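You operate a simulated robot arm through the tools that you are given. There is no shell and no other tool. Be economical: measure what you need, move in short steps, check, and stop when the job is done.

You are at the controls of a simulated robot arm. One attempt, no reset.

JOB
Dry the glass cup with the black rim on warm air.
Fine: stand it in the dryer, push the grey slider off the air slots, run the fan till the drops are gone, switch off; leave the cup there and the slots open.

It is judged by the outcome, as a careful person would: the job done as asked, and still so three seconds after it is handed in. It fails if anything else is knocked over, pushed out of place, dropped, spilled or broken.

ROBOT AND FRAMES
A 6-joint arm with a two-finger parallel gripper, fixed in place. Base frame: the origin is at the foot of the arm, x ahead of it, y to its left, z up; the work surface is at about z = 0. Units: mm, rad, N and s.
With the tool pointing down near the work surface it reaches from about 160 to 420 mm from the base axis. Its first joint turns from -1.152 to 1.152 rad. Payload 1.57 kg.
The TCP is the grasp point between the finger pads, 30 mm short of the fingertips. In the tool frame z runs along the fingers and y along their closing line. The gripper opens to 80 mm. The fingers are 17 mm wide and 12 mm thick; the gripper's body (40 by 82 mm) begins 80 mm behind the TCP.
Orientation is told as [roll, pitch, yaw] about the base's x, y, z axes, in that order, counted from this pose: with the fingers straight down and closing along the base's y, the tool's x points along the base's -x, its y along +y and its z along -z.

CONTROLS
- The arm moves only by the tool move_arm. Its argument "motion" is a list of rows, each an object of numbers (a shift or turn left out is 0, a gripper value left out holds the last): "tx", "ty", "tz": the shift along the tool's x, y, z in units of 20 mm (1.0 is 20 mm); "wx", "wy", "wz": the turn, a rotation vector about the tool's x, y, z in units of 6 degrees (1.0 is 6 degrees); "grip": the closure, from 0 (fully open) to 1 (shut). In form: [{"tx": .., "ty": .., "tz": .., "wx": .., "wy": .., "wz": .., "grip": ..}, ...]. A call has 1 to 20 rows; each row shifts and turns the commanded pose from where the row before left it, along the tool's axes as they then stand. A call with a number of a shift or a turn outside -1 to 1 is refused whole. Each row takes 0.2 s and may step no farther than 50 mm and 0.15 rad from the row before; otherwise, or with a gripper value out of range, the whole call is refused. Where a pose cannot be reached the arm comes as near as it can. A force on the tool above 40 N (or 10 N above the force at the start of the call, whichever is more), or a blocked arm, ends the call early, and 0.2 s more pass. The fingers move at their own pace (about 153 mm/s each) and stop on an object; they squeeze with about 23 N. The grip force told is the motor's: it shows also when the fingers shut on nothing. Time passes only in rows, and 0.2 s behind the last, so rows that do not move let the fingers close. The reply holds the time, the measured pose of the TCP, the force on the tool along the base axes, the opening and the grip force, in the units named above and with some noise, with the torque about the TCP (base axes, N m) and any sound that the robot's microphone picked up.
- Cameras (640 x 400 px; columns grow to the right, rows downward): "scene" is fixed at [46, -327.8, 424]; the picture's right is [0.84, -0.55, 0.00], its down [-0.32, -0.49, -0.81] and it looks along [0.44, 0.68, -0.59] (base axes); focal length 243 px, centre (320, 200). "wrist" rides on the gripper at [72, -7, -122] in the tool frame; the picture's right is [0.09, 1.00, 0.00], its down [-0.84, 0.08, -0.54] and it looks along [-0.54, 0.05, 0.84] (tool axes); focal length 238 px, centre (320, 200). There is no depth. A picture from a camera that has moved, and an enlarged one, comes with that camera's place and axes in the base frame and with its lens.
- capture(camera): a new picture of that camera. The clock stands still meanwhile.
- enlarge(camera, box): a new picture of the part [left, top, right, bottom] of that camera's present view, enlarged. The clock stands still meanwhile.
- sign_off(): hands the job in; it is judged then, once.

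Go step by step. Nothing tells you positions but the pictures and the camera data: compare them with the known pose of the tool, close in by small moves and look again before you grip or let go. The budget is 120 turns and 68 pictures, counting those below and the enlarged ones. Unless the task says otherwise, let go and move clear before handing in, and close with one line.

The tools are called after "Call:" as a command line: name --argument value ..., lists and objects as JSON in quotes. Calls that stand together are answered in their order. move_arm: Moves the arm, as the interface text tells. Its arguments: {"type":"object","properties":{"motion":{"type":"array","items":{"type":"object","properties":{"tx":{"type":"number"},"ty":{"type":"number"},"tz":{"type":"number"},"wx":{"type":"number"},"wy":{"type":"number"},"wz":{"type":"number"},"grip":{"type":"number"}}}}},"required":["motion"]} The other tools are called the same way: capture (camera) takes a picture; enlarge (camera, box) takes an enlarged picture of a part of a camera's view; sign_off () hands the job in.

At the start:

```text
time_s: 0.0
tool_pos: [224.6, -45.4, 294.5]
orientation: [-0.002, 0.001, -0.001]
ft_force: [0.4, -0.3, 0.6]
wrist_torque: [0.03, 0.01, -0.01]
grip_width: 79.8
gripper_force: 0.0
```

scene: 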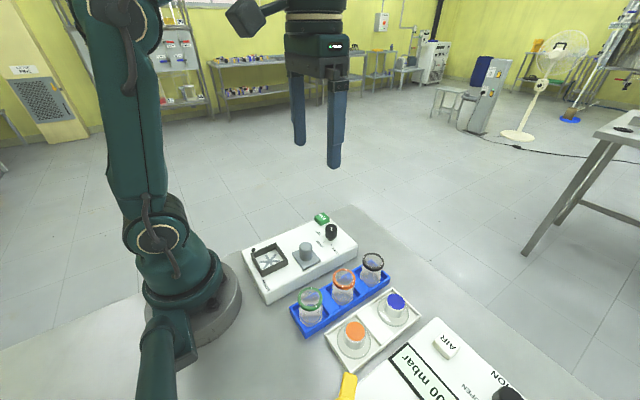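
wrist: 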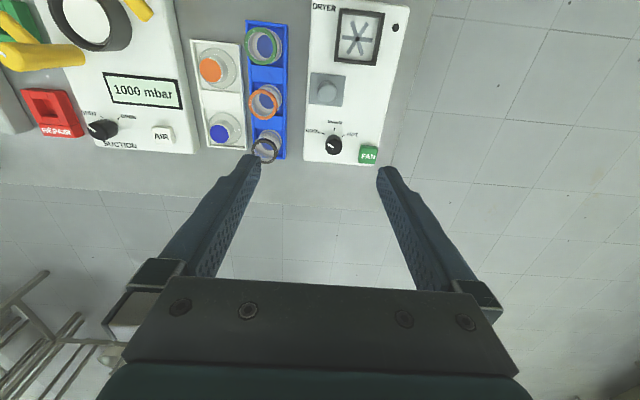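

I see the dryer (white box with a fan grille, grey slider, knob and green FAN button) and the blue rack holding three cups; the black-rimmed one is at the far end. I'll look closer first.

Call:
enlarge --camera "scene" --box '[230, 200, 430, 340]'

Call:
enlarge --camera "wrist" --box '[180, 0, 420, 180]'

```text
2.86 times, centred on (330, 270) of scene
camera zoom: at [46.0, -327.8, 424.0], right [0.84, -0.55, 0.0], down [-0.32, -0.49, -0.81], along [0.44, 0.68, -0.59], focal length 695 px, centre (291, 0)
```

zoom: 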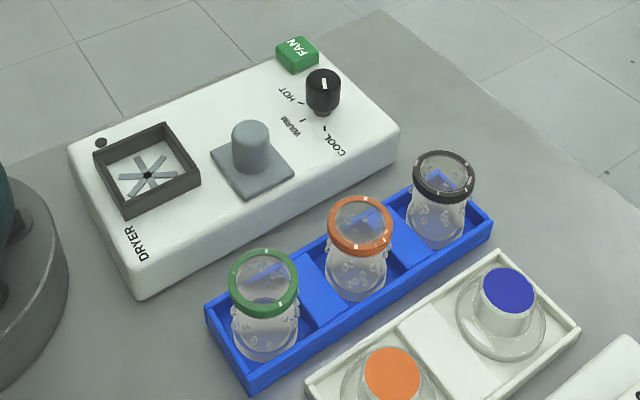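

```text
2.22 times, centred on (300, 90) of wrist
camera zoom: at [152.6, -52.1, 416.1], right [-0.09, 1.0, 0.0], down [0.84, 0.08, 0.54], along [0.54, 0.05, -0.84], focal length 530 px, centre (364, 444)
```

zoom: 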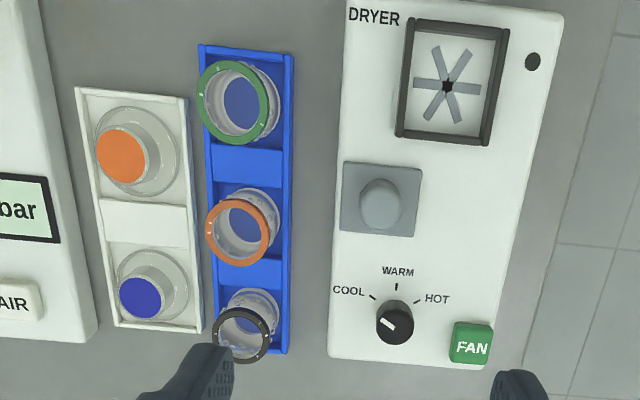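

I've placed things roughly: the black cup's rim at (300, -125, 53), the slider post near (200, -39), the knob near (273, -20, 74), FAN near (288, 37) and the socket frame near (136, -4). Next I'll move closer over the dryer for a better look.

Call:
move_arm --motion '[{"ty": 0.9, "tz": 0.9}, {"ty": 0.9, "tz": 0.9}, {"tz": 1}, {"tz": 0.9}]'

Call:
enlarge --camera "wrist" --box '[200, 0, 440, 150]'

Call:
enlarge --camera "scene" --box '[245, 205, 365, 285]'

```text
time_s: 1.0
tool_pos: [225.1, -9.3, 219.2]
orientation: [-0.001, -0.002, 0.0]
ft_force: [0.1, 0.6, 0.4]
wrist_torque: [0.01, 0.02, -0.01]
grip_width: 80.1
gripper_force: 0.1
```

```text
2.67 times, centred on (320, 75) of wrist
camera zoom: at [153.6, -15.0, 341.5], right [-0.09, 1.0, 0.0], down [0.84, 0.08, 0.54], along [0.54, 0.05, -0.84], focal length 636 px, centre (320, 533)
```

zoom: 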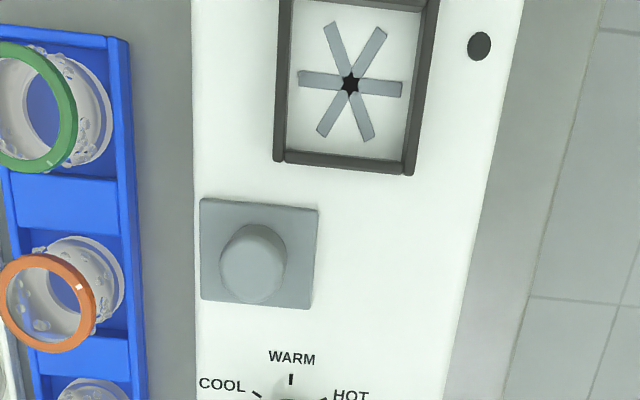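

```text
5.00 times, centred on (305, 245) of scene
camera zoom: at [46.0, -327.8, 424.0], right [0.84, -0.55, 0.0], down [-0.32, -0.49, -0.81], along [0.44, 0.68, -0.59], focal length 1216 px, centre (395, -25)
```

zoom: 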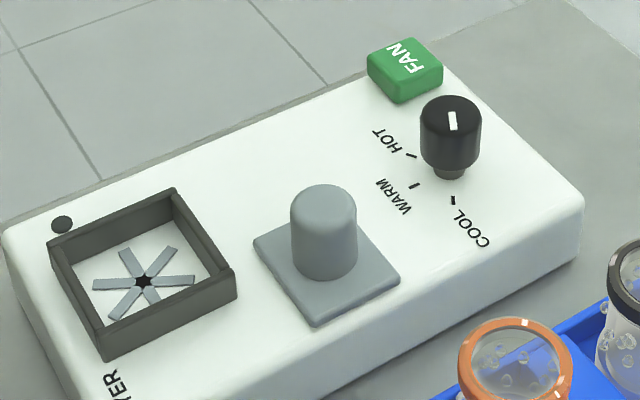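

The grey slider's post is near (202, -37), its top at about z 76, and the dryer top is at about z 40. The only clear space is on the +y side, so I'll come down on the -y side with closed fingers and push that way.

Call:
move_arm --motion '[{"tx": 0.6, "ty": -0.8, "grip": 1}, {"tx": 0.55, "ty": -0.8}, {"ty": -0.8}, {"ty": -0.75}, {"tz": 1}, {"tz": 1}, {"tz": 1}, {"tz": 1}, {"tz": 1}]'

Call:
capture --camera "wrist"

Call:
enlarge --camera "scene" --box '[230, 180, 390, 280]'

```text
time_s: 3.0
tool_pos: [200.7, -72.6, 118.6]
orientation: [0.0, -0.001, 0.001]
ft_force: [0.0, 0.7, -0.9]
wrist_torque: [0.02, 0.02, 0.01]
grip_width: 0.0
gripper_force: 21.5
```

```text
61 pictures are left
camera wrist: at [129.3, -77.7, 241.0], right [-0.09, 1.0, 0.0], down [0.84, 0.08, 0.54], along [0.54, 0.05, -0.84], focal length 238 px, centre (320, 200)
```

wrist: 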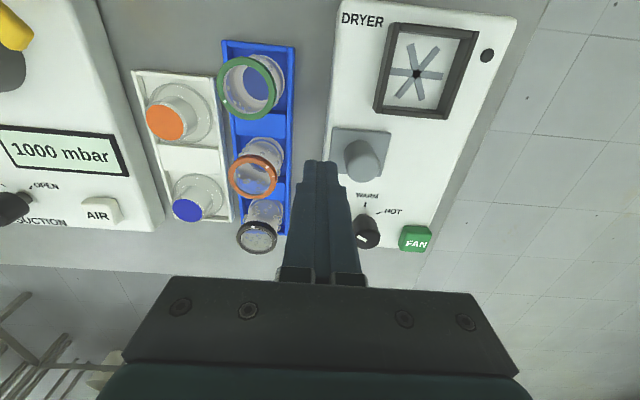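

```text
4.00 times, centred on (310, 230) of scene
camera zoom: at [46.0, -327.8, 424.0], right [0.84, -0.55, 0.0], down [-0.32, -0.49, -0.81], along [0.44, 0.68, -0.59], focal length 973 px, centre (360, 80)
```

zoom: 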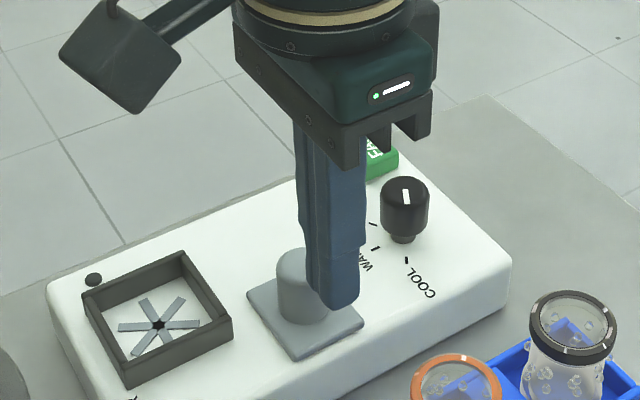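

The fingers are beside the post on its -y side. I'll go down and push gently toward +y.

Call:
move_arm --motion '[{"tz": 0.8}, {"tz": 0.8}, {"ty": 0.4}, {"ty": 0.4}, {"ty": 0.4}, {"ty": 0.4}, {"ty": 0.4}]'

Call:
enlarge --camera "scene" --box '[230, 180, 390, 280]'

```text
time_s: 4.6
tool_pos: [201.6, -33.6, 89.1]
orientation: [0.001, 0.0, -0.001]
ft_force: [0.7, -0.6, 0.2]
wrist_torque: [0.01, -0.01, -0.02]
grip_width: 0.3
gripper_force: 21.4
```

```text
4.00 times, centred on (310, 230) of scene
camera zoom: at [46.0, -327.8, 424.0], right [0.84, -0.55, 0.0], down [-0.32, -0.49, -0.81], along [0.44, 0.68, -0.59], focal length 973 px, centre (360, 80)
```

zoom: 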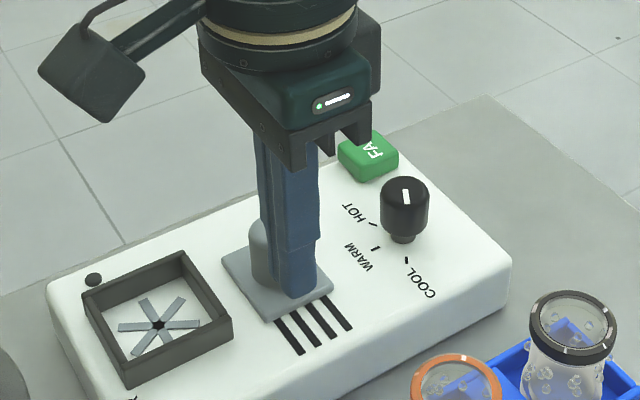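

The slider moves and the slots are appearing. I'll keep pushing.

Call:
move_arm --motion '[{"ty": 0.4}, {"ty": 0.4}, {"ty": 0.4}, {"ty": 0.3}]'

Call:
enlarge --camera "scene" --box '[230, 180, 390, 280]'

```text
time_s: 5.6
tool_pos: [202.4, -3.7, 89.4]
orientation: [-0.003, 0.001, 0.003]
ft_force: [2.5, -20.6, 1.6]
wrist_torque: [-0.58, -0.09, -0.05]
grip_width: 0.2
gripper_force: 21.0
```

```text
4.00 times, centred on (310, 230) of scene
camera zoom: at [46.0, -327.8, 424.0], right [0.84, -0.55, 0.0], down [-0.32, -0.49, -0.81], along [0.44, 0.68, -0.59], focal length 973 px, centre (360, 80)
```

zoom: 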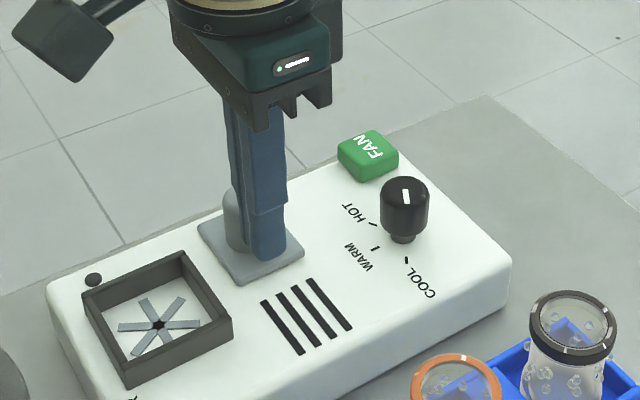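

The slider is at its end stop and the slots are fully open. The dial reads COOL, so next I'll set it to WARM. I'll back off, go up and move over the knob with the gripper pre-turned by -30°.

Call:
move_arm --motion '[{"ty": -0.4}, {"tz": -1}, {"tz": -1}, {"tx": -0.9, "ty": -0.1}, {"tx": -0.9, "ty": -0.2}, {"tx": -0.9, "ty": -0.1}, {"tx": -0.8, "grip": 0.42}, {"wz": -1}, {"wz": -1}, {"wz": -1}, {"wz": -1}, {"wz": -1}, {}]'

Call:
capture --camera "wrist"

Call:
enlarge --camera "scene" --box '[250, 180, 410, 280]'

```text
time_s: 8.4
tool_pos: [271.0, -18.8, 128.6]
orientation: [0.0, -0.002, 0.525]
ft_force: [0.1, 0.5, 0.6]
wrist_torque: [-0.01, -0.02, 0.0]
grip_width: 46.6
gripper_force: 0.1
```

```text
57 pictures are left
camera wrist: at [212.3, -60.7, 250.2], right [-0.58, 0.82, 0.0], down [0.69, 0.49, 0.54], along [0.44, 0.31, -0.84], focal length 238 px, centre (320, 200)
```

wrist: 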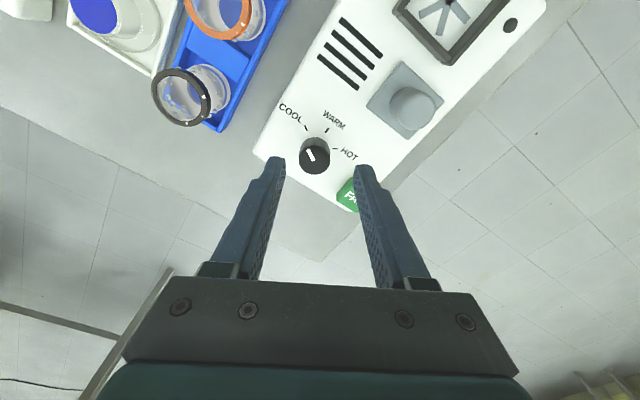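

```text
4.00 times, centred on (330, 230) of scene
camera zoom: at [46.0, -327.8, 424.0], right [0.84, -0.55, 0.0], down [-0.32, -0.49, -0.81], along [0.44, 0.68, -0.59], focal length 973 px, centre (280, 80)
```

zoom: 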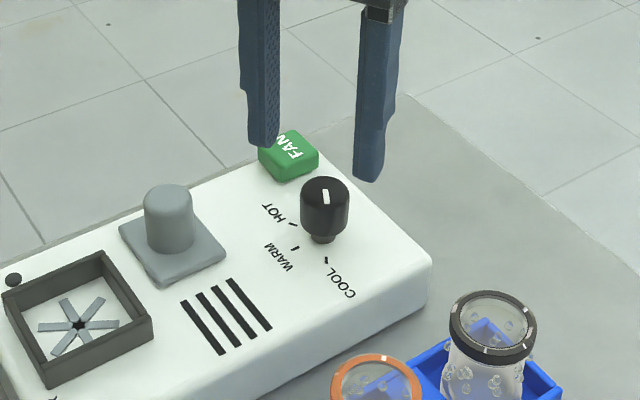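

The knob is at about (272, -22). I'll centre on it, go down and close.

Call:
move_arm --motion '[{"ty": -0.18, "tx": 0.03, "tz": 0.8}, {"tz": 0.8}, {"tz": 0.5}, {}]'

Call:
enlarge --camera "scene" --box '[250, 180, 410, 280]'

Call:
capture --camera "wrist"

```text
time_s: 9.4
tool_pos: [271.5, -23.2, 86.6]
orientation: [-0.001, -0.001, 0.522]
ft_force: [-0.2, 0.9, -0.8]
wrist_torque: [-0.03, 0.02, 0.0]
grip_width: 46.4
gripper_force: 0.1
```

```text
4.00 times, centred on (330, 230) of scene
camera zoom: at [46.0, -327.8, 424.0], right [0.84, -0.55, 0.0], down [-0.32, -0.49, -0.81], along [0.44, 0.68, -0.59], focal length 973 px, centre (280, 80)
```

zoom: 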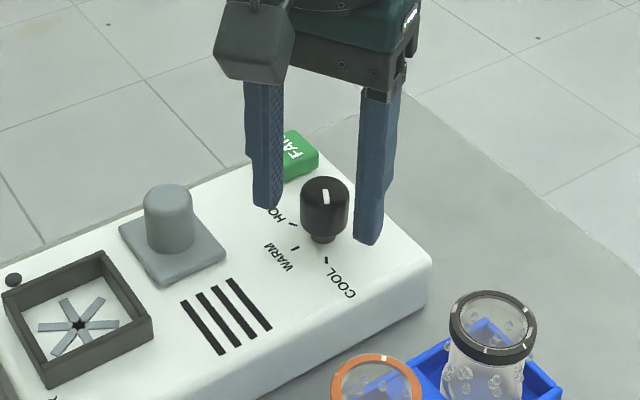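

```text
54 pictures are left
camera wrist: at [212.7, -63.3, 208.8], right [-0.58, 0.82, 0.0], down [0.69, 0.49, 0.54], along [0.44, 0.31, -0.84], focal length 238 px, centre (320, 200)
```

wrist: 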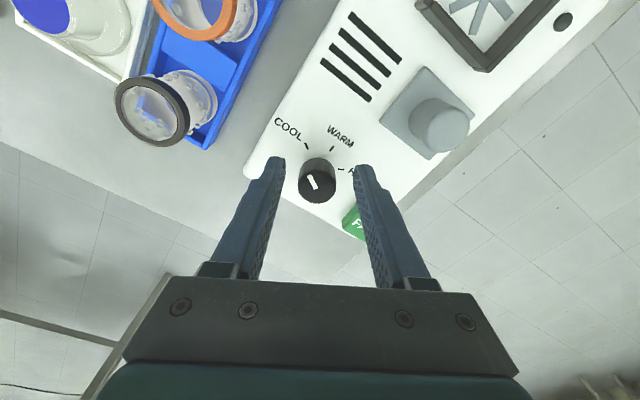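

The knob sits centred between the fingers. I'll close and turn it by about 60° toward WARM.

Call:
move_arm --motion '[{"grip": 1}, {}, {"wz": 1}, {"wz": 1}, {"wz": 1}, {"wz": 1}, {"wz": 1}, {"wz": 1}, {"wz": 1}, {"wz": 1}, {"wz": 1}, {"wz": 1}]'

Call:
capture --camera "wrist"

Call:
enlarge --camera "scene" --box '[250, 180, 410, 280]'

```text
time_s: 11.4
tool_pos: [272.8, -19.6, 86.5]
orientation: [0.008, 0.004, -0.17]
ft_force: [-1.1, 0.6, 1.4]
wrist_torque: [-0.04, -0.22, 0.0]
grip_width: 25.4
gripper_force: 37.1
stopped in row 9: the force on the tool passed its limit at 41 N (the readings are from after the stop); the commanded pose is now the measured one
```

```text
53 pictures are left
camera wrist: at [200.3, -13.9, 208.5], right [0.08, 1.0, 0.01], down [0.84, -0.07, 0.54], along [0.54, -0.04, -0.84], focal length 238 px, centre (320, 200)
```

wrist: 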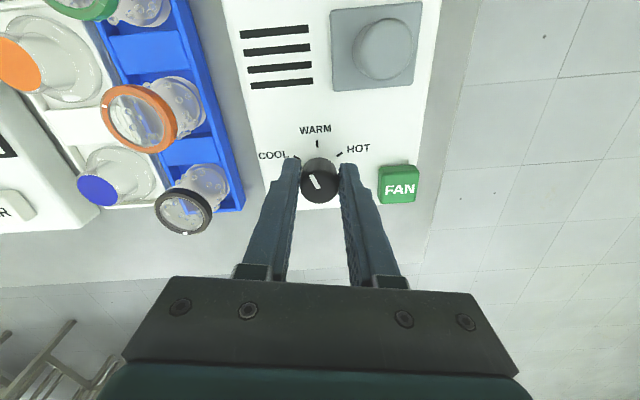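

```text
4.00 times, centred on (330, 230) of scene
camera zoom: at [46.0, -327.8, 424.0], right [0.84, -0.55, 0.0], down [-0.32, -0.49, -0.81], along [0.44, 0.68, -0.59], focal length 973 px, centre (280, 80)
```

zoom: 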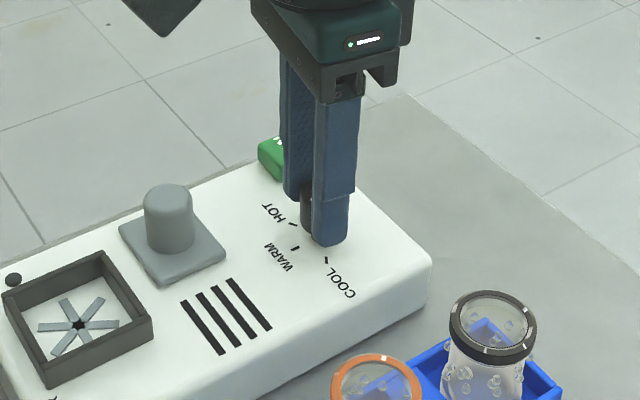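

The turn stopped partway, after about 40°, on the force limit. I'll check where the pointer is.

Call:
enlarge --camera "wrist" --box '[240, 110, 400, 210]'

```text
4.00 times, centred on (320, 160) of wrist
camera zoom: at [200.3, -13.9, 208.5], right [0.08, 1.0, 0.01], down [0.84, -0.07, 0.54], along [0.54, -0.04, -0.84], focal length 953 px, centre (320, 360)
```

zoom: 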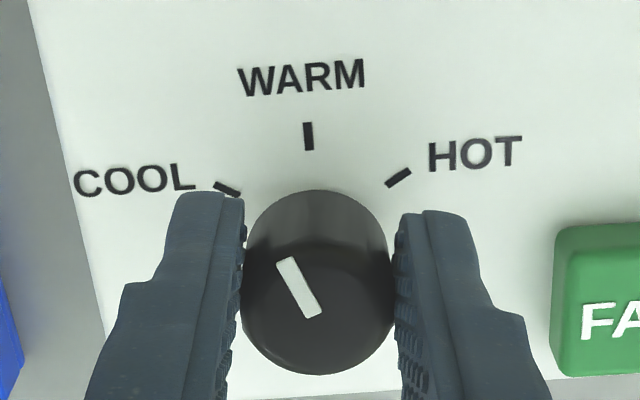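

The pointer needs about 20–25° more clockwise. The lateral force has relaxed, so I'll continue slowly.

Call:
move_arm --motion '[{"wz": 0.6}, {"wz": 0.6}, {"wz": 0.6}, {"wz": 0.6}, {"wz": 0.6}, {"wz": 0.5}]'

Call:
enlarge --camera "wrist" --box '[240, 110, 400, 210]'

```text
time_s: 12.8
tool_pos: [273.2, -15.6, 85.9]
orientation: [0.014, 0.004, -0.542]
ft_force: [12.9, 37.0, -0.2]
wrist_torque: [0.72, -0.64, 0.2]
grip_width: 25.2
gripper_force: 36.6
```

```text
4.00 times, centred on (320, 160) of wrist
camera zoom: at [207.2, 12.9, 208.5], right [0.44, 0.9, 0.01], down [0.75, -0.37, 0.54], along [0.49, -0.22, -0.84], focal length 953 px, centre (320, 360)
```

zoom: 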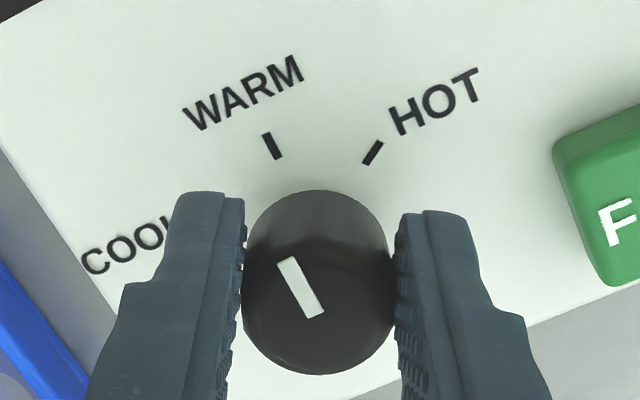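

The pointer lines up with WARM. I'll ease off the side force, then open and go up.

Call:
move_arm --motion '[{"ty": 0.18, "tx": 0.08}, {}]'

```text
time_s: 13.4
tool_pos: [272.0, -16.7, 87.3]
orientation: [0.004, -0.001, -0.538]
ft_force: [17.5, -6.8, -9.6]
wrist_torque: [0.21, 0.02, 0.0]
grip_width: 25.0
gripper_force: 36.8
```

Call:
move_arm --motion '[{"grip": 0.55}, {}, {"tz": -1}, {"tz": -1}, {"tz": -0.5}]'

Call:
enlarge --camera "wrist" --box '[240, 70, 400, 170]'

Call:
enlarge --camera "scene" --box '[250, 200, 410, 300]'

```text
time_s: 14.6
tool_pos: [272.8, -15.5, 136.6]
orientation: [0.005, 0.004, -0.537]
ft_force: [1.1, 0.2, 0.4]
wrist_torque: [-0.01, -0.01, -0.03]
grip_width: 36.1
gripper_force: 0.1
```

```text
4.00 times, centred on (320, 120) of wrist
camera zoom: at [207.9, 15.9, 258.4], right [0.43, 0.9, 0.01], down [0.76, -0.37, 0.54], along [0.49, -0.23, -0.84], focal length 953 px, centre (320, 520)
```

zoom: 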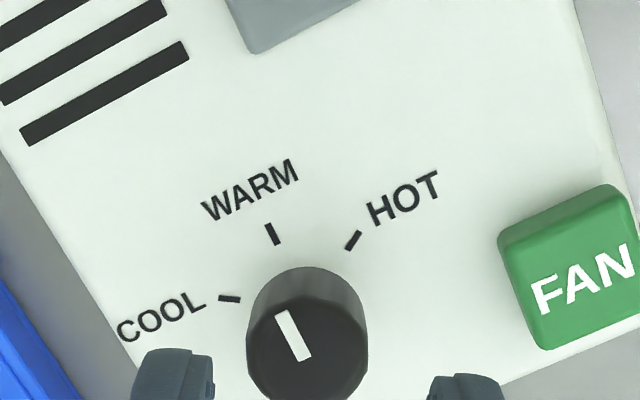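

```text
4.00 times, centred on (330, 250) of scene
camera zoom: at [46.0, -327.8, 424.0], right [0.84, -0.55, 0.0], down [-0.32, -0.49, -0.81], along [0.44, 0.68, -0.59], focal length 973 px, centre (280, 0)
```

zoom: 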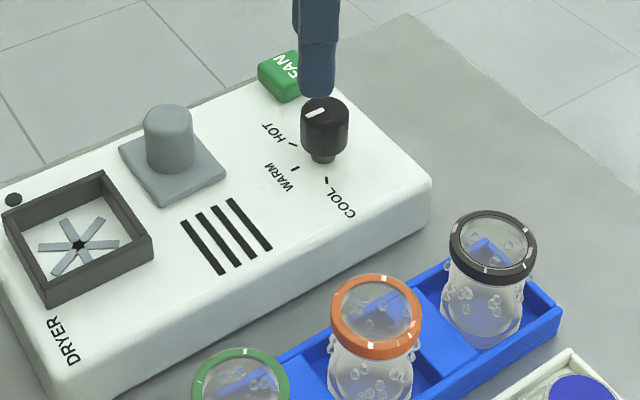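

The dial is at WARM. Before I take the cup, I'll check whether the arm reaches over the socket with the tool straight down.

Call:
move_arm --motion '[{"wz": -1, "grip": 0.2}, {"wz": -1}, {"wz": -1}, {"wz": -1}, {"wz": -1.0}, {"wz": -0.13}, {"tx": 1, "ty": 0.2, "tz": -0.3}, {"tx": 1, "ty": 0.2, "tz": -0.3}, {"tx": 1, "ty": 0.2}, {"tx": 1}, {"tx": 1}, {"tx": 1}, {"tx": 0.75}]'

Call:
capture --camera "wrist"

Call:
capture --camera "scene"

```text
time_s: 17.4
tool_pos: [138.9, -2.7, 147.5]
orientation: [0.007, 0.003, 0.001]
ft_force: [0.3, 0.0, 0.5]
wrist_torque: [-0.02, -0.01, -0.02]
grip_width: 63.9
gripper_force: 0.0
```

```text
47 pictures are left
camera wrist: at [66.6, -10.1, 268.9], right [-0.09, 1.0, 0.01], down [0.84, 0.07, 0.54], along [0.54, 0.06, -0.84], focal length 238 px, centre (320, 200)
```

wrist: 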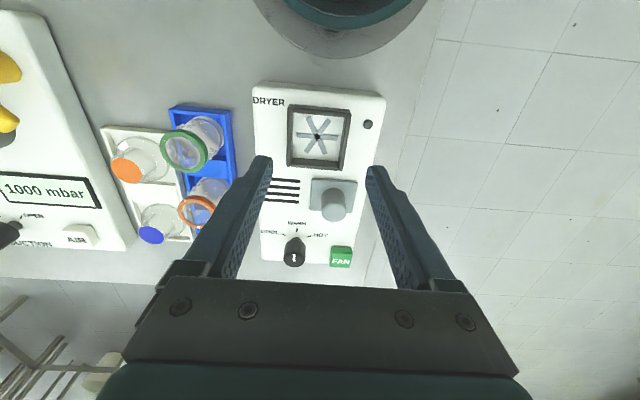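

```text
46 pictures are left
```

scene: 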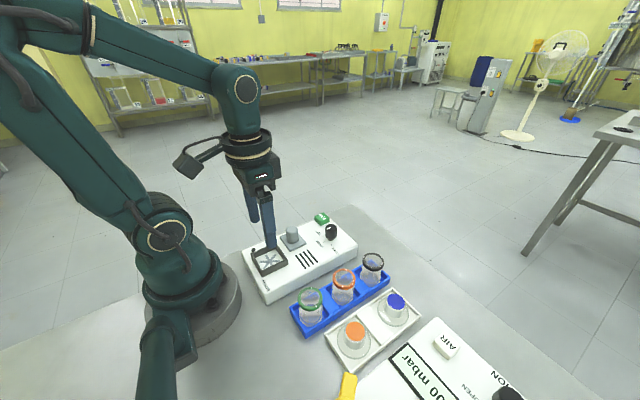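

It reaches at z 147. I'll test lower, with the fingertips still above the frame.

Call:
move_arm --motion '[{"tz": 0.8}, {"tz": 0.8}, {"tz": 0.6}, {}]'

Call:
enlarge --camera "wrist" --box '[230, 80, 410, 200]'

Call:
enlarge --camera "scene" --box '[220, 200, 340, 290]'

```text
time_s: 18.4
tool_pos: [137.3, -3.4, 104.8]
orientation: [0.009, 0.002, 0.0]
ft_force: [-0.5, 0.3, 0.6]
wrist_torque: [0.02, -0.01, -0.01]
grip_width: 64.1
gripper_force: 0.1
```

```text
3.33 times, centred on (320, 140) of wrist
camera zoom: at [66.7, -10.4, 227.1], right [-0.09, 1.0, 0.01], down [0.84, 0.07, 0.54], along [0.54, 0.06, -0.84], focal length 794 px, centre (320, 400)
```

zoom: 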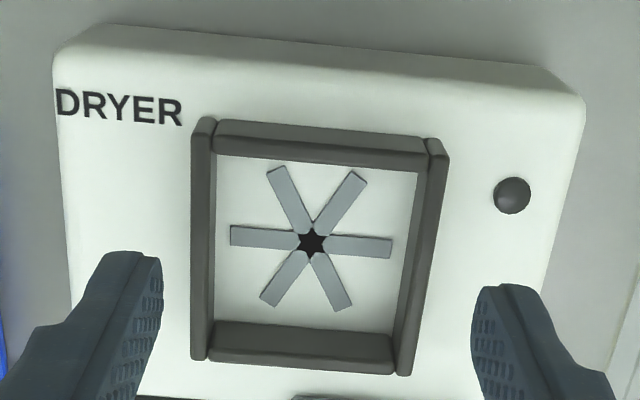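

```text
4.44 times, centred on (280, 245) of scene
camera zoom: at [46.0, -327.8, 424.0], right [0.84, -0.55, 0.0], down [-0.32, -0.49, -0.81], along [0.44, 0.68, -0.59], focal length 1081 px, centre (498, 0)
```

zoom: 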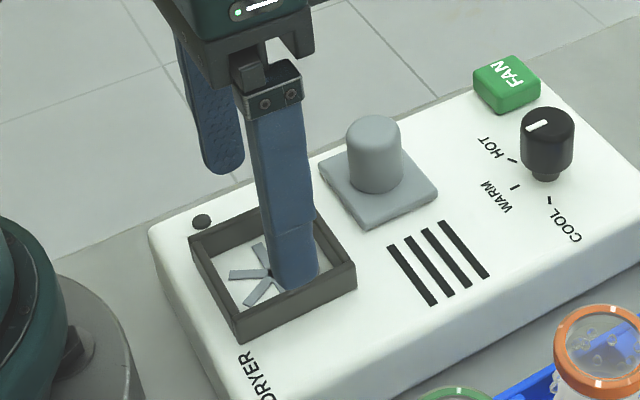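

It reaches with the tool straight down; the socket centre is (140, -3.5). Now I'll go up and over to the black-rimmed cup.

Call:
move_arm --motion '[{"tz": -1}, {"tz": -1}, {"tz": -0.5}, {"tx": -1, "ty": -0.7, "grip": 0.27}, {"tx": -1, "ty": -0.7}, {"tx": -1, "ty": -0.7}, {"tx": -1, "ty": -0.8}, {"tx": -1, "ty": -0.8}, {"tx": -1, "ty": -0.8}, {"tx": -1, "ty": -0.8}, {"tx": -1, "ty": -0.8}, {}]'

Call:
enlarge --camera "wrist" --box '[200, 80, 440, 230]'

Call:
enlarge --camera "scene" --box '[310, 210, 470, 310]'

```text
time_s: 21.0
tool_pos: [296.5, -127.0, 155.9]
orientation: [0.007, 0.001, -0.001]
ft_force: [0.2, 0.1, -0.5]
wrist_torque: [0.0, -0.01, -0.05]
grip_width: 58.5
gripper_force: 0.1
```

```text
2.67 times, centred on (320, 155) of wrist
camera zoom: at [224.8, -134.5, 278.7], right [-0.09, 1.0, 0.01], down [0.84, 0.07, 0.54], along [0.54, 0.06, -0.84], focal length 636 px, centre (320, 320)
```

zoom: 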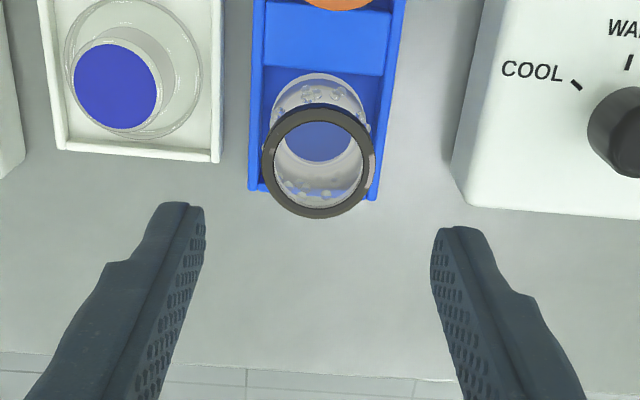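

```text
4.00 times, centred on (390, 260) of scene
camera zoom: at [46.0, -327.8, 424.0], right [0.84, -0.55, 0.0], down [-0.32, -0.49, -0.81], along [0.44, 0.68, -0.59], focal length 973 px, centre (40, -40)
```

zoom: 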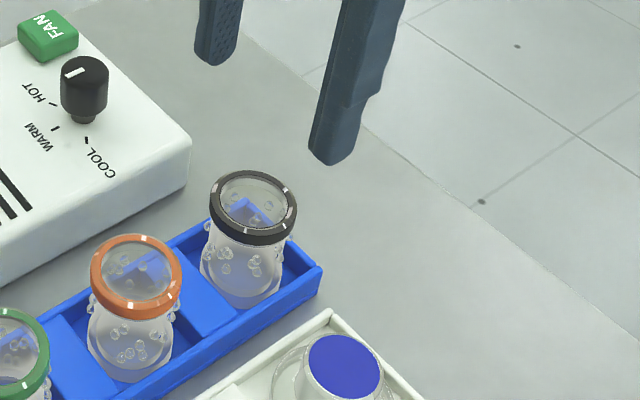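

The black-rimmed cup is at (300, -125), with its rim at z≈54 and the rack walls at z≈18. I'll go down most of the way and check the alignment.

Call:
move_arm --motion '[{"tx": -0.18, "ty": 0.08, "tz": 0.8}, {"tz": 0.8}, {"tz": 0.8}, {"tz": 0.7}]'

Call:
enlarge --camera "wrist" --box '[200, 80, 440, 230]'

Call:
enlarge --camera "scene" --box '[310, 210, 470, 310]'

```text
time_s: 22.0
tool_pos: [300.0, -123.4, 92.9]
orientation: [0.007, 0.002, 0.002]
ft_force: [0.2, 0.9, -0.6]
wrist_torque: [0.0, 0.02, 0.0]
grip_width: 58.5
gripper_force: 0.1
```

```text
2.67 times, centred on (320, 155) of wrist
camera zoom: at [229.2, -131.6, 215.4], right [-0.09, 1.0, 0.01], down [0.84, 0.07, 0.54], along [0.54, 0.06, -0.84], focal length 636 px, centre (320, 320)
```

zoom: 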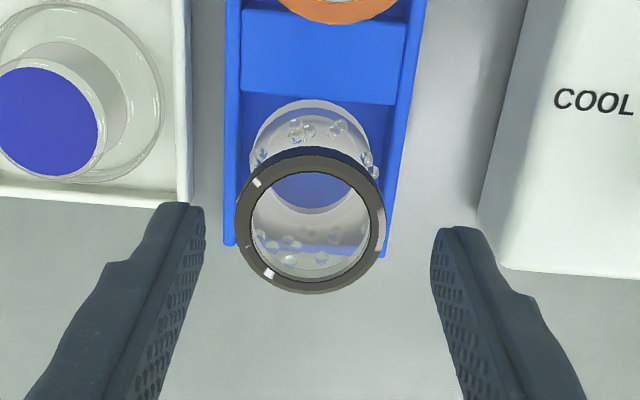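

```text
4.00 times, centred on (390, 260) of scene
camera zoom: at [46.0, -327.8, 424.0], right [0.84, -0.55, 0.0], down [-0.32, -0.49, -0.81], along [0.44, 0.68, -0.59], focal length 973 px, centre (40, -40)
```

zoom: 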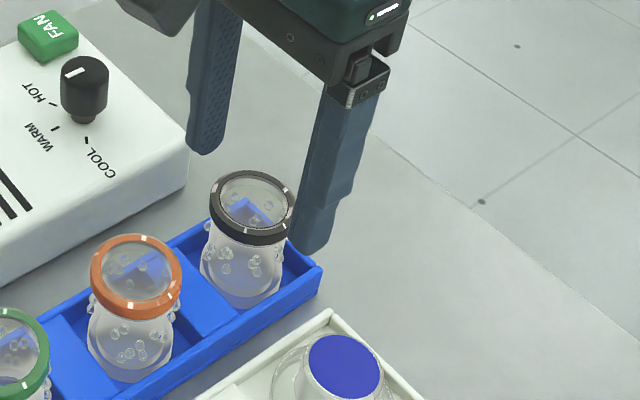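

The alignment is good. I'll shift 2 mm, go down to z≈56 and close.

Call:
move_arm --motion '[{"ty": -0.1, "tz": 0.65}, {"tz": 0.6}, {"tz": 0.6}, {}, {"grip": 1}, {}, {}]'

Call:
enlarge --camera "scene" --box '[310, 210, 470, 310]'

```text
time_s: 23.6
tool_pos: [300.8, -125.4, 54.6]
orientation: [0.006, 0.003, 0.001]
ft_force: [-0.4, 0.6, 0.5]
wrist_torque: [0.01, 0.01, 0.0]
grip_width: 38.7
gripper_force: 22.7
```

```text
4.00 times, centred on (390, 260) of scene
camera zoom: at [46.0, -327.8, 424.0], right [0.84, -0.55, 0.0], down [-0.32, -0.49, -0.81], along [0.44, 0.68, -0.59], focal length 973 px, centre (40, -40)
```

zoom: 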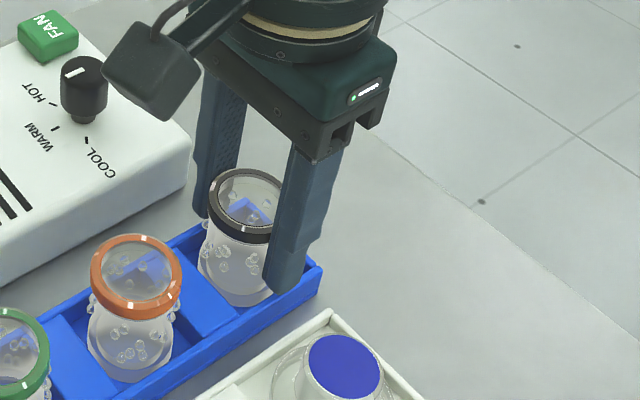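

The cup is gripped, at 38.7 mm. I'll lift it straight up.

Call:
move_arm --motion '[{"tz": -0.5}, {"tz": -0.7}, {"tz": -1}, {"tz": -1}, {"tz": -1}, {"tz": -1}]'

Call:
capture --camera "scene"

Call:
capture --camera "wrist"

```text
time_s: 25.0
tool_pos: [299.6, -126.1, 157.4]
orientation: [0.008, 0.002, -0.001]
ft_force: [-0.9, 0.2, -1.0]
wrist_torque: [0.0, 0.01, 0.02]
grip_width: 38.9
gripper_force: 23.8
```

```text
38 pictures are left
```

scene: 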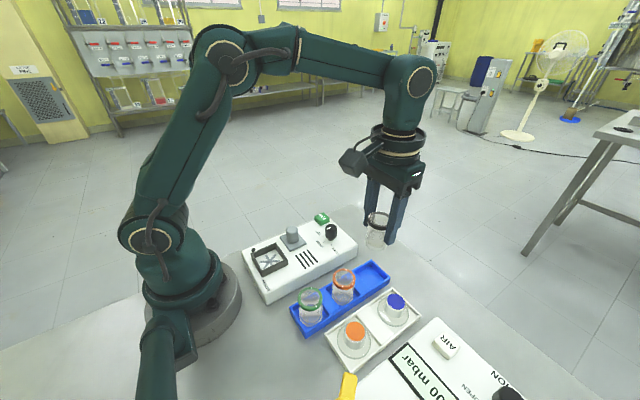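

```text
37 pictures are left
camera wrist: at [228.8, -132.3, 279.5], right [-0.09, 1.0, 0.01], down [0.84, 0.07, 0.54], along [0.54, 0.06, -0.84], focal length 238 px, centre (320, 200)
```

wrist: 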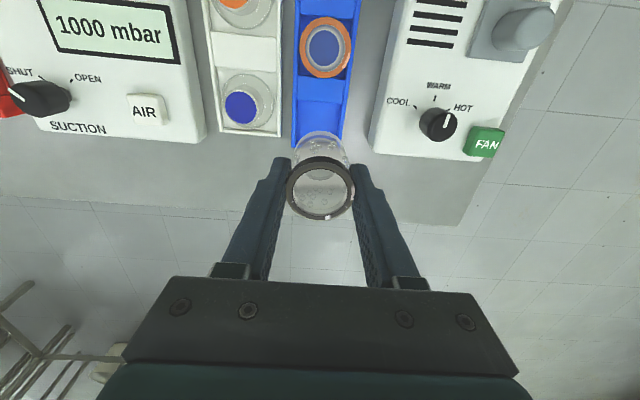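

The cup is held upright. I'll carry it over the socket at (140, -3.5).

Call:
move_arm --motion '[{"tx": 0.8, "ty": 0.61}, {"tx": 0.8, "ty": 0.61}, {"tx": 0.8, "ty": 0.61}, {"tx": 0.8, "ty": 0.61}, {"tx": 0.8, "ty": 0.61}, {"tx": 0.8, "ty": 0.62}, {"tx": 0.8, "ty": 0.62}, {"tx": 0.8, "ty": 0.62}, {"tx": 0.8, "ty": 0.61}, {"tx": 0.8, "ty": 0.61}, {"tz": 0.7}, {"tz": 0.7}, {}]'

Call:
enlarge --camera "scene" --box '[210, 190, 350, 290]'

Call:
enlarge --camera "wrist" --box '[230, 70, 410, 220]'

```text
time_s: 27.8
tool_pos: [144.3, -2.2, 133.8]
orientation: [0.006, 0.002, 0.0]
ft_force: [-0.5, 0.2, -1.3]
wrist_torque: [0.02, 0.0, -0.01]
grip_width: 38.6
gripper_force: 22.7
```

```text
4.00 times, centred on (280, 240) of scene
camera zoom: at [46.0, -327.8, 424.0], right [0.84, -0.55, 0.0], down [-0.32, -0.49, -0.81], along [0.44, 0.68, -0.59], focal length 973 px, centre (480, 40)
```

zoom: 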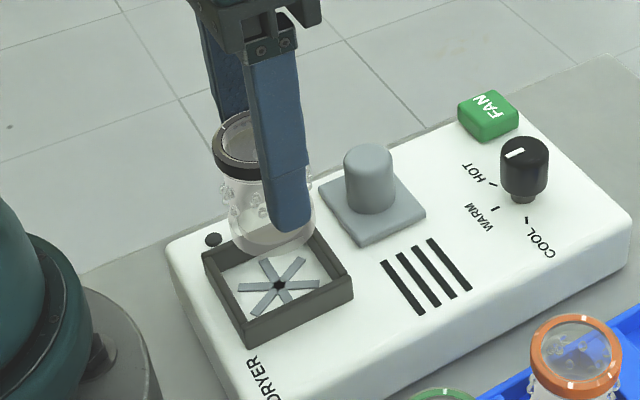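

```text
2.67 times, centred on (320, 145) of wrist
camera zoom: at [72.5, -9.9, 255.4], right [-0.09, 1.0, 0.01], down [0.84, 0.07, 0.54], along [0.54, 0.06, -0.84], focal length 636 px, centre (320, 347)
```

zoom: 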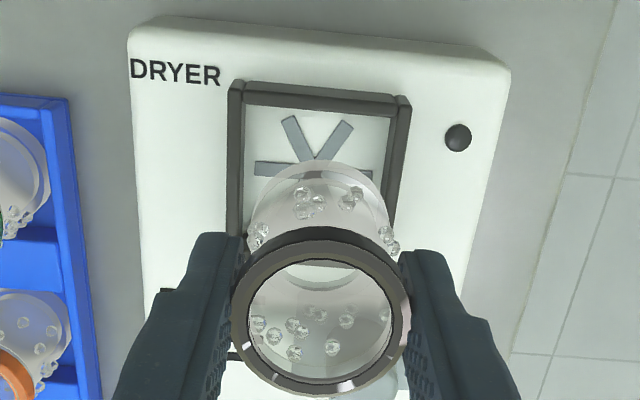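

I'll correct by about 5.5 mm in x and 1.5 mm in y, then lower in small steps.

Call:
move_arm --motion '[{"tx": 0.28, "ty": -0.07}, {"tz": 0.5}, {"tz": 0.5}, {}]'

Call:
enlarge --camera "scene" --box '[230, 210, 310, 270]'

Call:
enlarge --camera "wrist" --box '[230, 70, 410, 220]'

```text
time_s: 28.8
tool_pos: [136.7, -6.3, 112.5]
orientation: [0.005, 0.001, 0.0]
ft_force: [0.0, -0.2, -1.2]
wrist_torque: [-0.02, 0.0, 0.0]
grip_width: 38.4
gripper_force: 23.1
```

```text
6.67 times, centred on (270, 240) of scene
camera zoom: at [46.0, -327.8, 424.0], right [0.84, -0.55, 0.0], down [-0.32, -0.49, -0.81], along [0.44, 0.68, -0.59], focal length 1621 px, centre (653, -67)
```

zoom: 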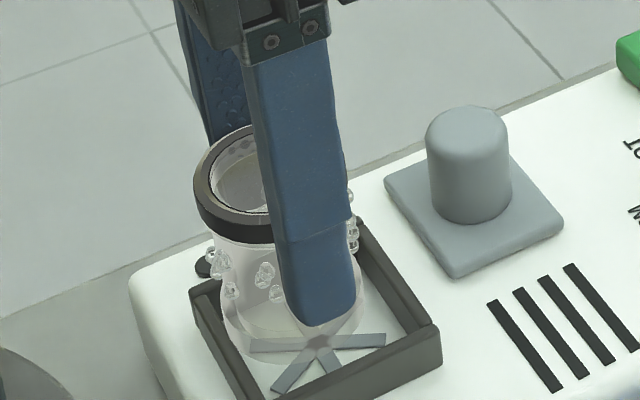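

```text
2.67 times, centred on (320, 145) of wrist
camera zoom: at [64.4, -12.1, 234.5], right [-0.09, 1.0, 0.01], down [0.84, 0.07, 0.54], along [0.54, 0.06, -0.84], focal length 636 px, centre (320, 347)
```

zoom: 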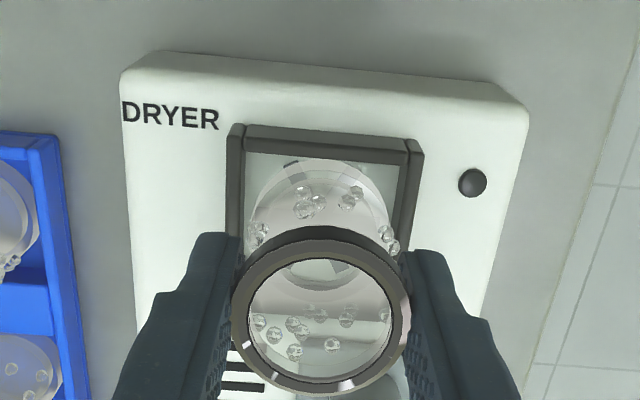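

The cup is over the opening and needs about 2 mm in +y. I'll lower it with small steps.

Call:
move_arm --motion '[{"ty": 0.1}, {"tz": 0.3}, {"tz": 0.3}, {"tz": 0.2}, {}]'

Call:
enlarge --camera "scene" --box '[230, 210, 310, 270]'

Call:
enlarge --camera "wrist" --box '[230, 70, 410, 220]'

```text
time_s: 30.0
tool_pos: [137.8, -2.8, 97.2]
orientation: [0.007, 0.0, 0.001]
ft_force: [9.5, -0.7, 0.1]
wrist_torque: [0.03, -0.45, 0.01]
grip_width: 38.7
gripper_force: 22.9
```

```text
6.67 times, centred on (270, 240) of scene
camera zoom: at [46.0, -327.8, 424.0], right [0.84, -0.55, 0.0], down [-0.32, -0.49, -0.81], along [0.44, 0.68, -0.59], focal length 1621 px, centre (653, -67)
```

zoom: 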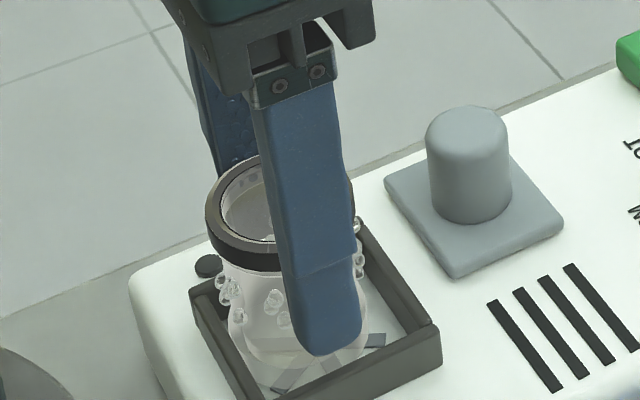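

```text
2.67 times, centred on (320, 145) of wrist
camera zoom: at [65.2, -9.4, 218.6], right [-0.09, 1.0, 0.01], down [0.84, 0.07, 0.54], along [0.54, 0.06, -0.84], focal length 636 px, centre (320, 347)
```

zoom: 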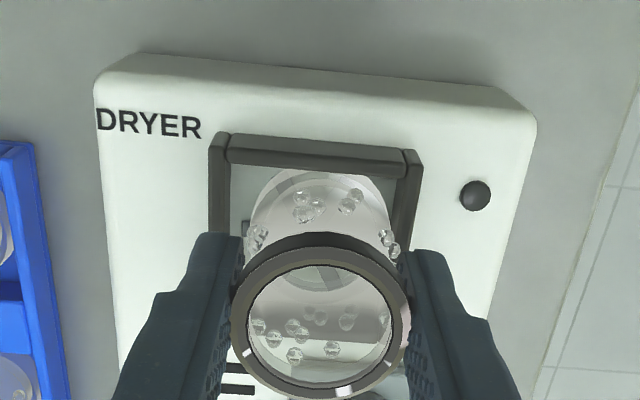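

The +x force of about 9 N shows the cup is touching the frame's rear wall. I'll shift it +x by about 4 mm and slightly -y.

Call:
move_arm --motion '[{"tx": -0.2, "ty": -0.07}, {}]'

Call:
enlarge --camera "wrist" --box '[230, 70, 410, 220]'

```text
time_s: 30.6
tool_pos: [138.6, -4.1, 96.5]
orientation: [0.006, 0.002, 0.0]
ft_force: [-0.3, -0.2, -0.7]
wrist_torque: [-0.04, -0.03, -0.02]
grip_width: 38.5
gripper_force: 23.3
```

```text
2.67 times, centred on (320, 145) of wrist
camera zoom: at [67.2, -11.0, 219.2], right [-0.09, 1.0, 0.01], down [0.84, 0.07, 0.54], along [0.54, 0.06, -0.84], focal length 636 px, centre (320, 347)
```

zoom: 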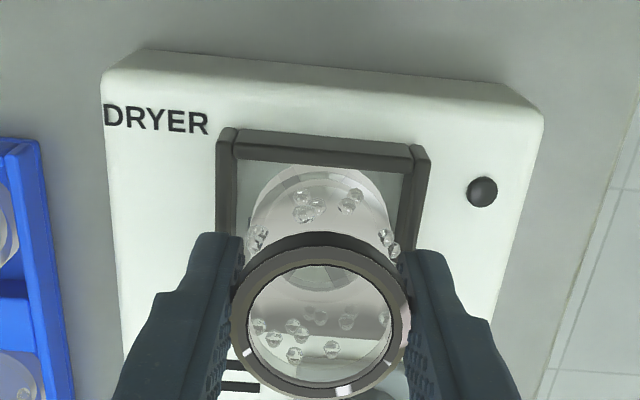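

The side force is gone. I'll lower the last few millimetres.

Call:
move_arm --motion '[{"tz": 0.1}, {"tz": 0.1}, {}]'

```text
time_s: 31.4
tool_pos: [139.7, -4.4, 91.6]
orientation: [0.007, 0.001, 0.001]
ft_force: [-5.1, -6.9, 23.2]
wrist_torque: [-0.49, -0.14, -0.13]
grip_width: 38.3
gripper_force: 22.9
```

There is contact at TCP z≈91.6, which matches the expected floor height. I'll look before letting go.

Call:
enlarge --camera "scene" --box '[230, 210, 310, 270]'

Call:
enlarge --camera "wrist" --box '[260, 90, 380, 190]'

```text
6.67 times, centred on (270, 240) of scene
camera zoom: at [45.9, -327.8, 424.0], right [0.84, -0.55, 0.0], down [-0.32, -0.49, -0.81], along [0.44, 0.68, -0.59], focal length 1621 px, centre (653, -67)
```

zoom: 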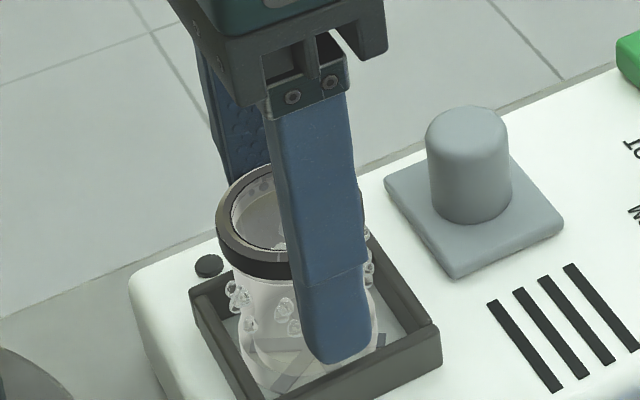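

```text
4.00 times, centred on (320, 140) of wrist
camera zoom: at [67.8, -10.2, 214.8], right [-0.09, 1.0, 0.01], down [0.84, 0.07, 0.54], along [0.54, 0.06, -0.84], focal length 953 px, centre (320, 440)
```

zoom: 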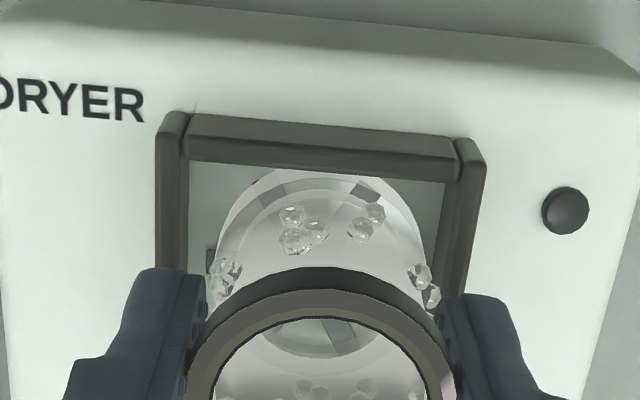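

The cup is standing on the socket floor inside the frame. I'll ease up a touch, open and retreat straight up.

Call:
move_arm --motion '[{"tz": -0.08}, {}, {"grip": 0.3}, {}, {"tz": -0.4}, {"tz": -0.8}, {"tz": -1}, {"tz": -1}, {"tz": -0.5}]'

Call:
enlarge --camera "scene" --box '[210, 190, 350, 290]'

Call:
capture --camera "wrist"

```text
time_s: 33.4
tool_pos: [139.4, -5.8, 167.1]
orientation: [0.006, 0.002, 0.0]
ft_force: [0.6, 0.8, -0.1]
wrist_torque: [0.0, 0.04, -0.06]
grip_width: 56.2
gripper_force: 0.0
```

```text
4.00 times, centred on (280, 240) of scene
camera zoom: at [46.0, -327.8, 424.0], right [0.84, -0.55, 0.0], down [-0.32, -0.49, -0.81], along [0.44, 0.68, -0.59], focal length 973 px, centre (480, 40)
```

zoom: 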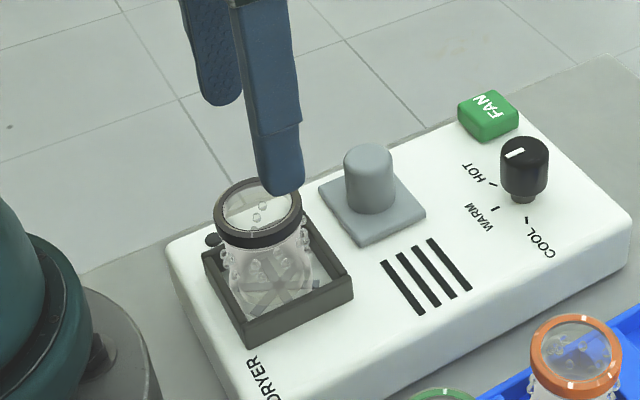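

```text
26 pictures are left
camera wrist: at [67.9, -13.2, 289.9], right [-0.09, 1.0, 0.01], down [0.84, 0.07, 0.54], along [0.54, 0.06, -0.84], focal length 238 px, centre (320, 200)
```

wrist: 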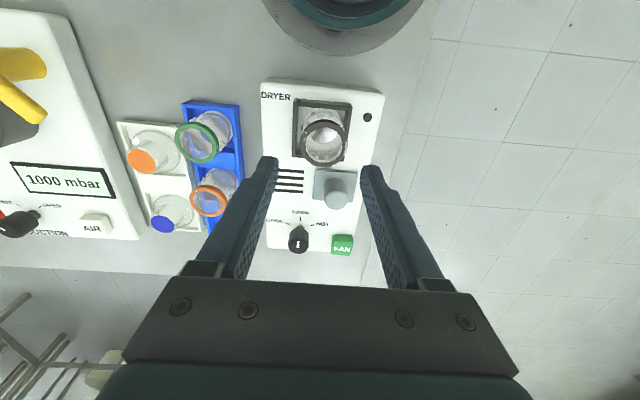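

The cup is standing in the socket. Next is the FAN button at about (287, 37.5, 58), which I'll press with closed fingertips.

Call:
move_arm --motion '[{"tx": -0.8, "ty": 0.2, "grip": 1}, {"tx": -0.8, "ty": 0.3}, {"tx": -0.8, "ty": 0.3}, {"tx": -0.8, "ty": 0.3}, {"tx": -0.8, "ty": 0.3}, {"tx": -0.8, "ty": 0.3}, {"tx": -0.8, "ty": 0.3}, {"tx": -0.8, "ty": 0.15}, {"tx": -0.8}, {"tx": -0.2}, {"tz": 1}, {"tz": 1}, {"tz": 1}, {}]'

Call:
enlarge --camera "scene" --box '[250, 170, 410, 270]'

Call:
enlarge --camera "wrist" --box '[220, 80, 420, 230]'

```text
time_s: 36.4
tool_pos: [287.6, 38.0, 106.9]
orientation: [0.007, 0.001, 0.0]
ft_force: [-0.5, 0.5, 0.1]
wrist_torque: [-0.02, -0.03, -0.04]
grip_width: 0.1
gripper_force: 21.1
```

```text
4.00 times, centred on (330, 220) of scene
camera zoom: at [46.0, -327.8, 424.0], right [0.84, -0.55, 0.0], down [-0.32, -0.49, -0.81], along [0.44, 0.68, -0.59], focal length 973 px, centre (280, 120)
```

zoom: 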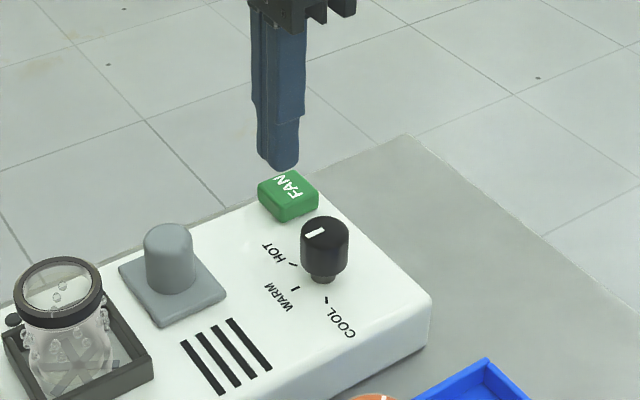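

```text
2.67 times, centred on (320, 155) of wrist
camera zoom: at [215.0, 31.8, 229.1], right [-0.09, 1.0, 0.01], down [0.84, 0.07, 0.54], along [0.54, 0.06, -0.84], focal length 636 px, centre (320, 320)
```

zoom: 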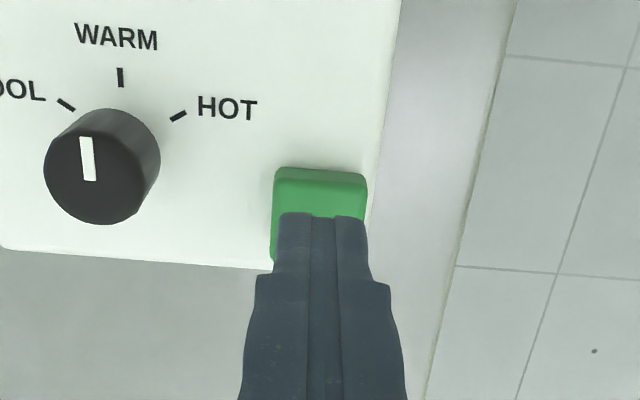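

The fingers are over the button. I'll press down gently in small steps.

Call:
move_arm --motion '[{"tz": 0.5, "ty": 0.05}, {"tz": 0.3}, {"tz": 0.1}]'

```text
time_s: 37.2
tool_pos: [286.5, 38.2, 90.2]
orientation: [0.007, 0.002, -0.001]
ft_force: [-0.1, -0.1, 0.3]
wrist_torque: [0.0, 0.0, 0.01]
grip_width: 0.0
gripper_force: 20.8
```

Call:
move_arm --motion '[{"tz": 0.1}, {"tz": 0.1}]'

```text
time_s: 37.8
tool_pos: [286.0, 39.7, 84.9]
orientation: [0.007, 0.003, 0.0]
ft_force: [-0.8, -0.2, -0.3]
wrist_torque: [-0.02, -0.02, 0.0]
grip_width: 0.0
gripper_force: 21.7
```

Call:
move_arm --motion '[{"tz": 0.1}, {"tz": 0.1}]'

```text
time_s: 38.4
tool_pos: [287.4, 39.5, 81.4]
orientation: [0.008, 0.001, 0.0]
ft_force: [-0.4, 1.4, 2.3]
wrist_torque: [0.0, 0.06, 0.0]
grip_width: 0.0
gripper_force: 21.6
heard: click
```

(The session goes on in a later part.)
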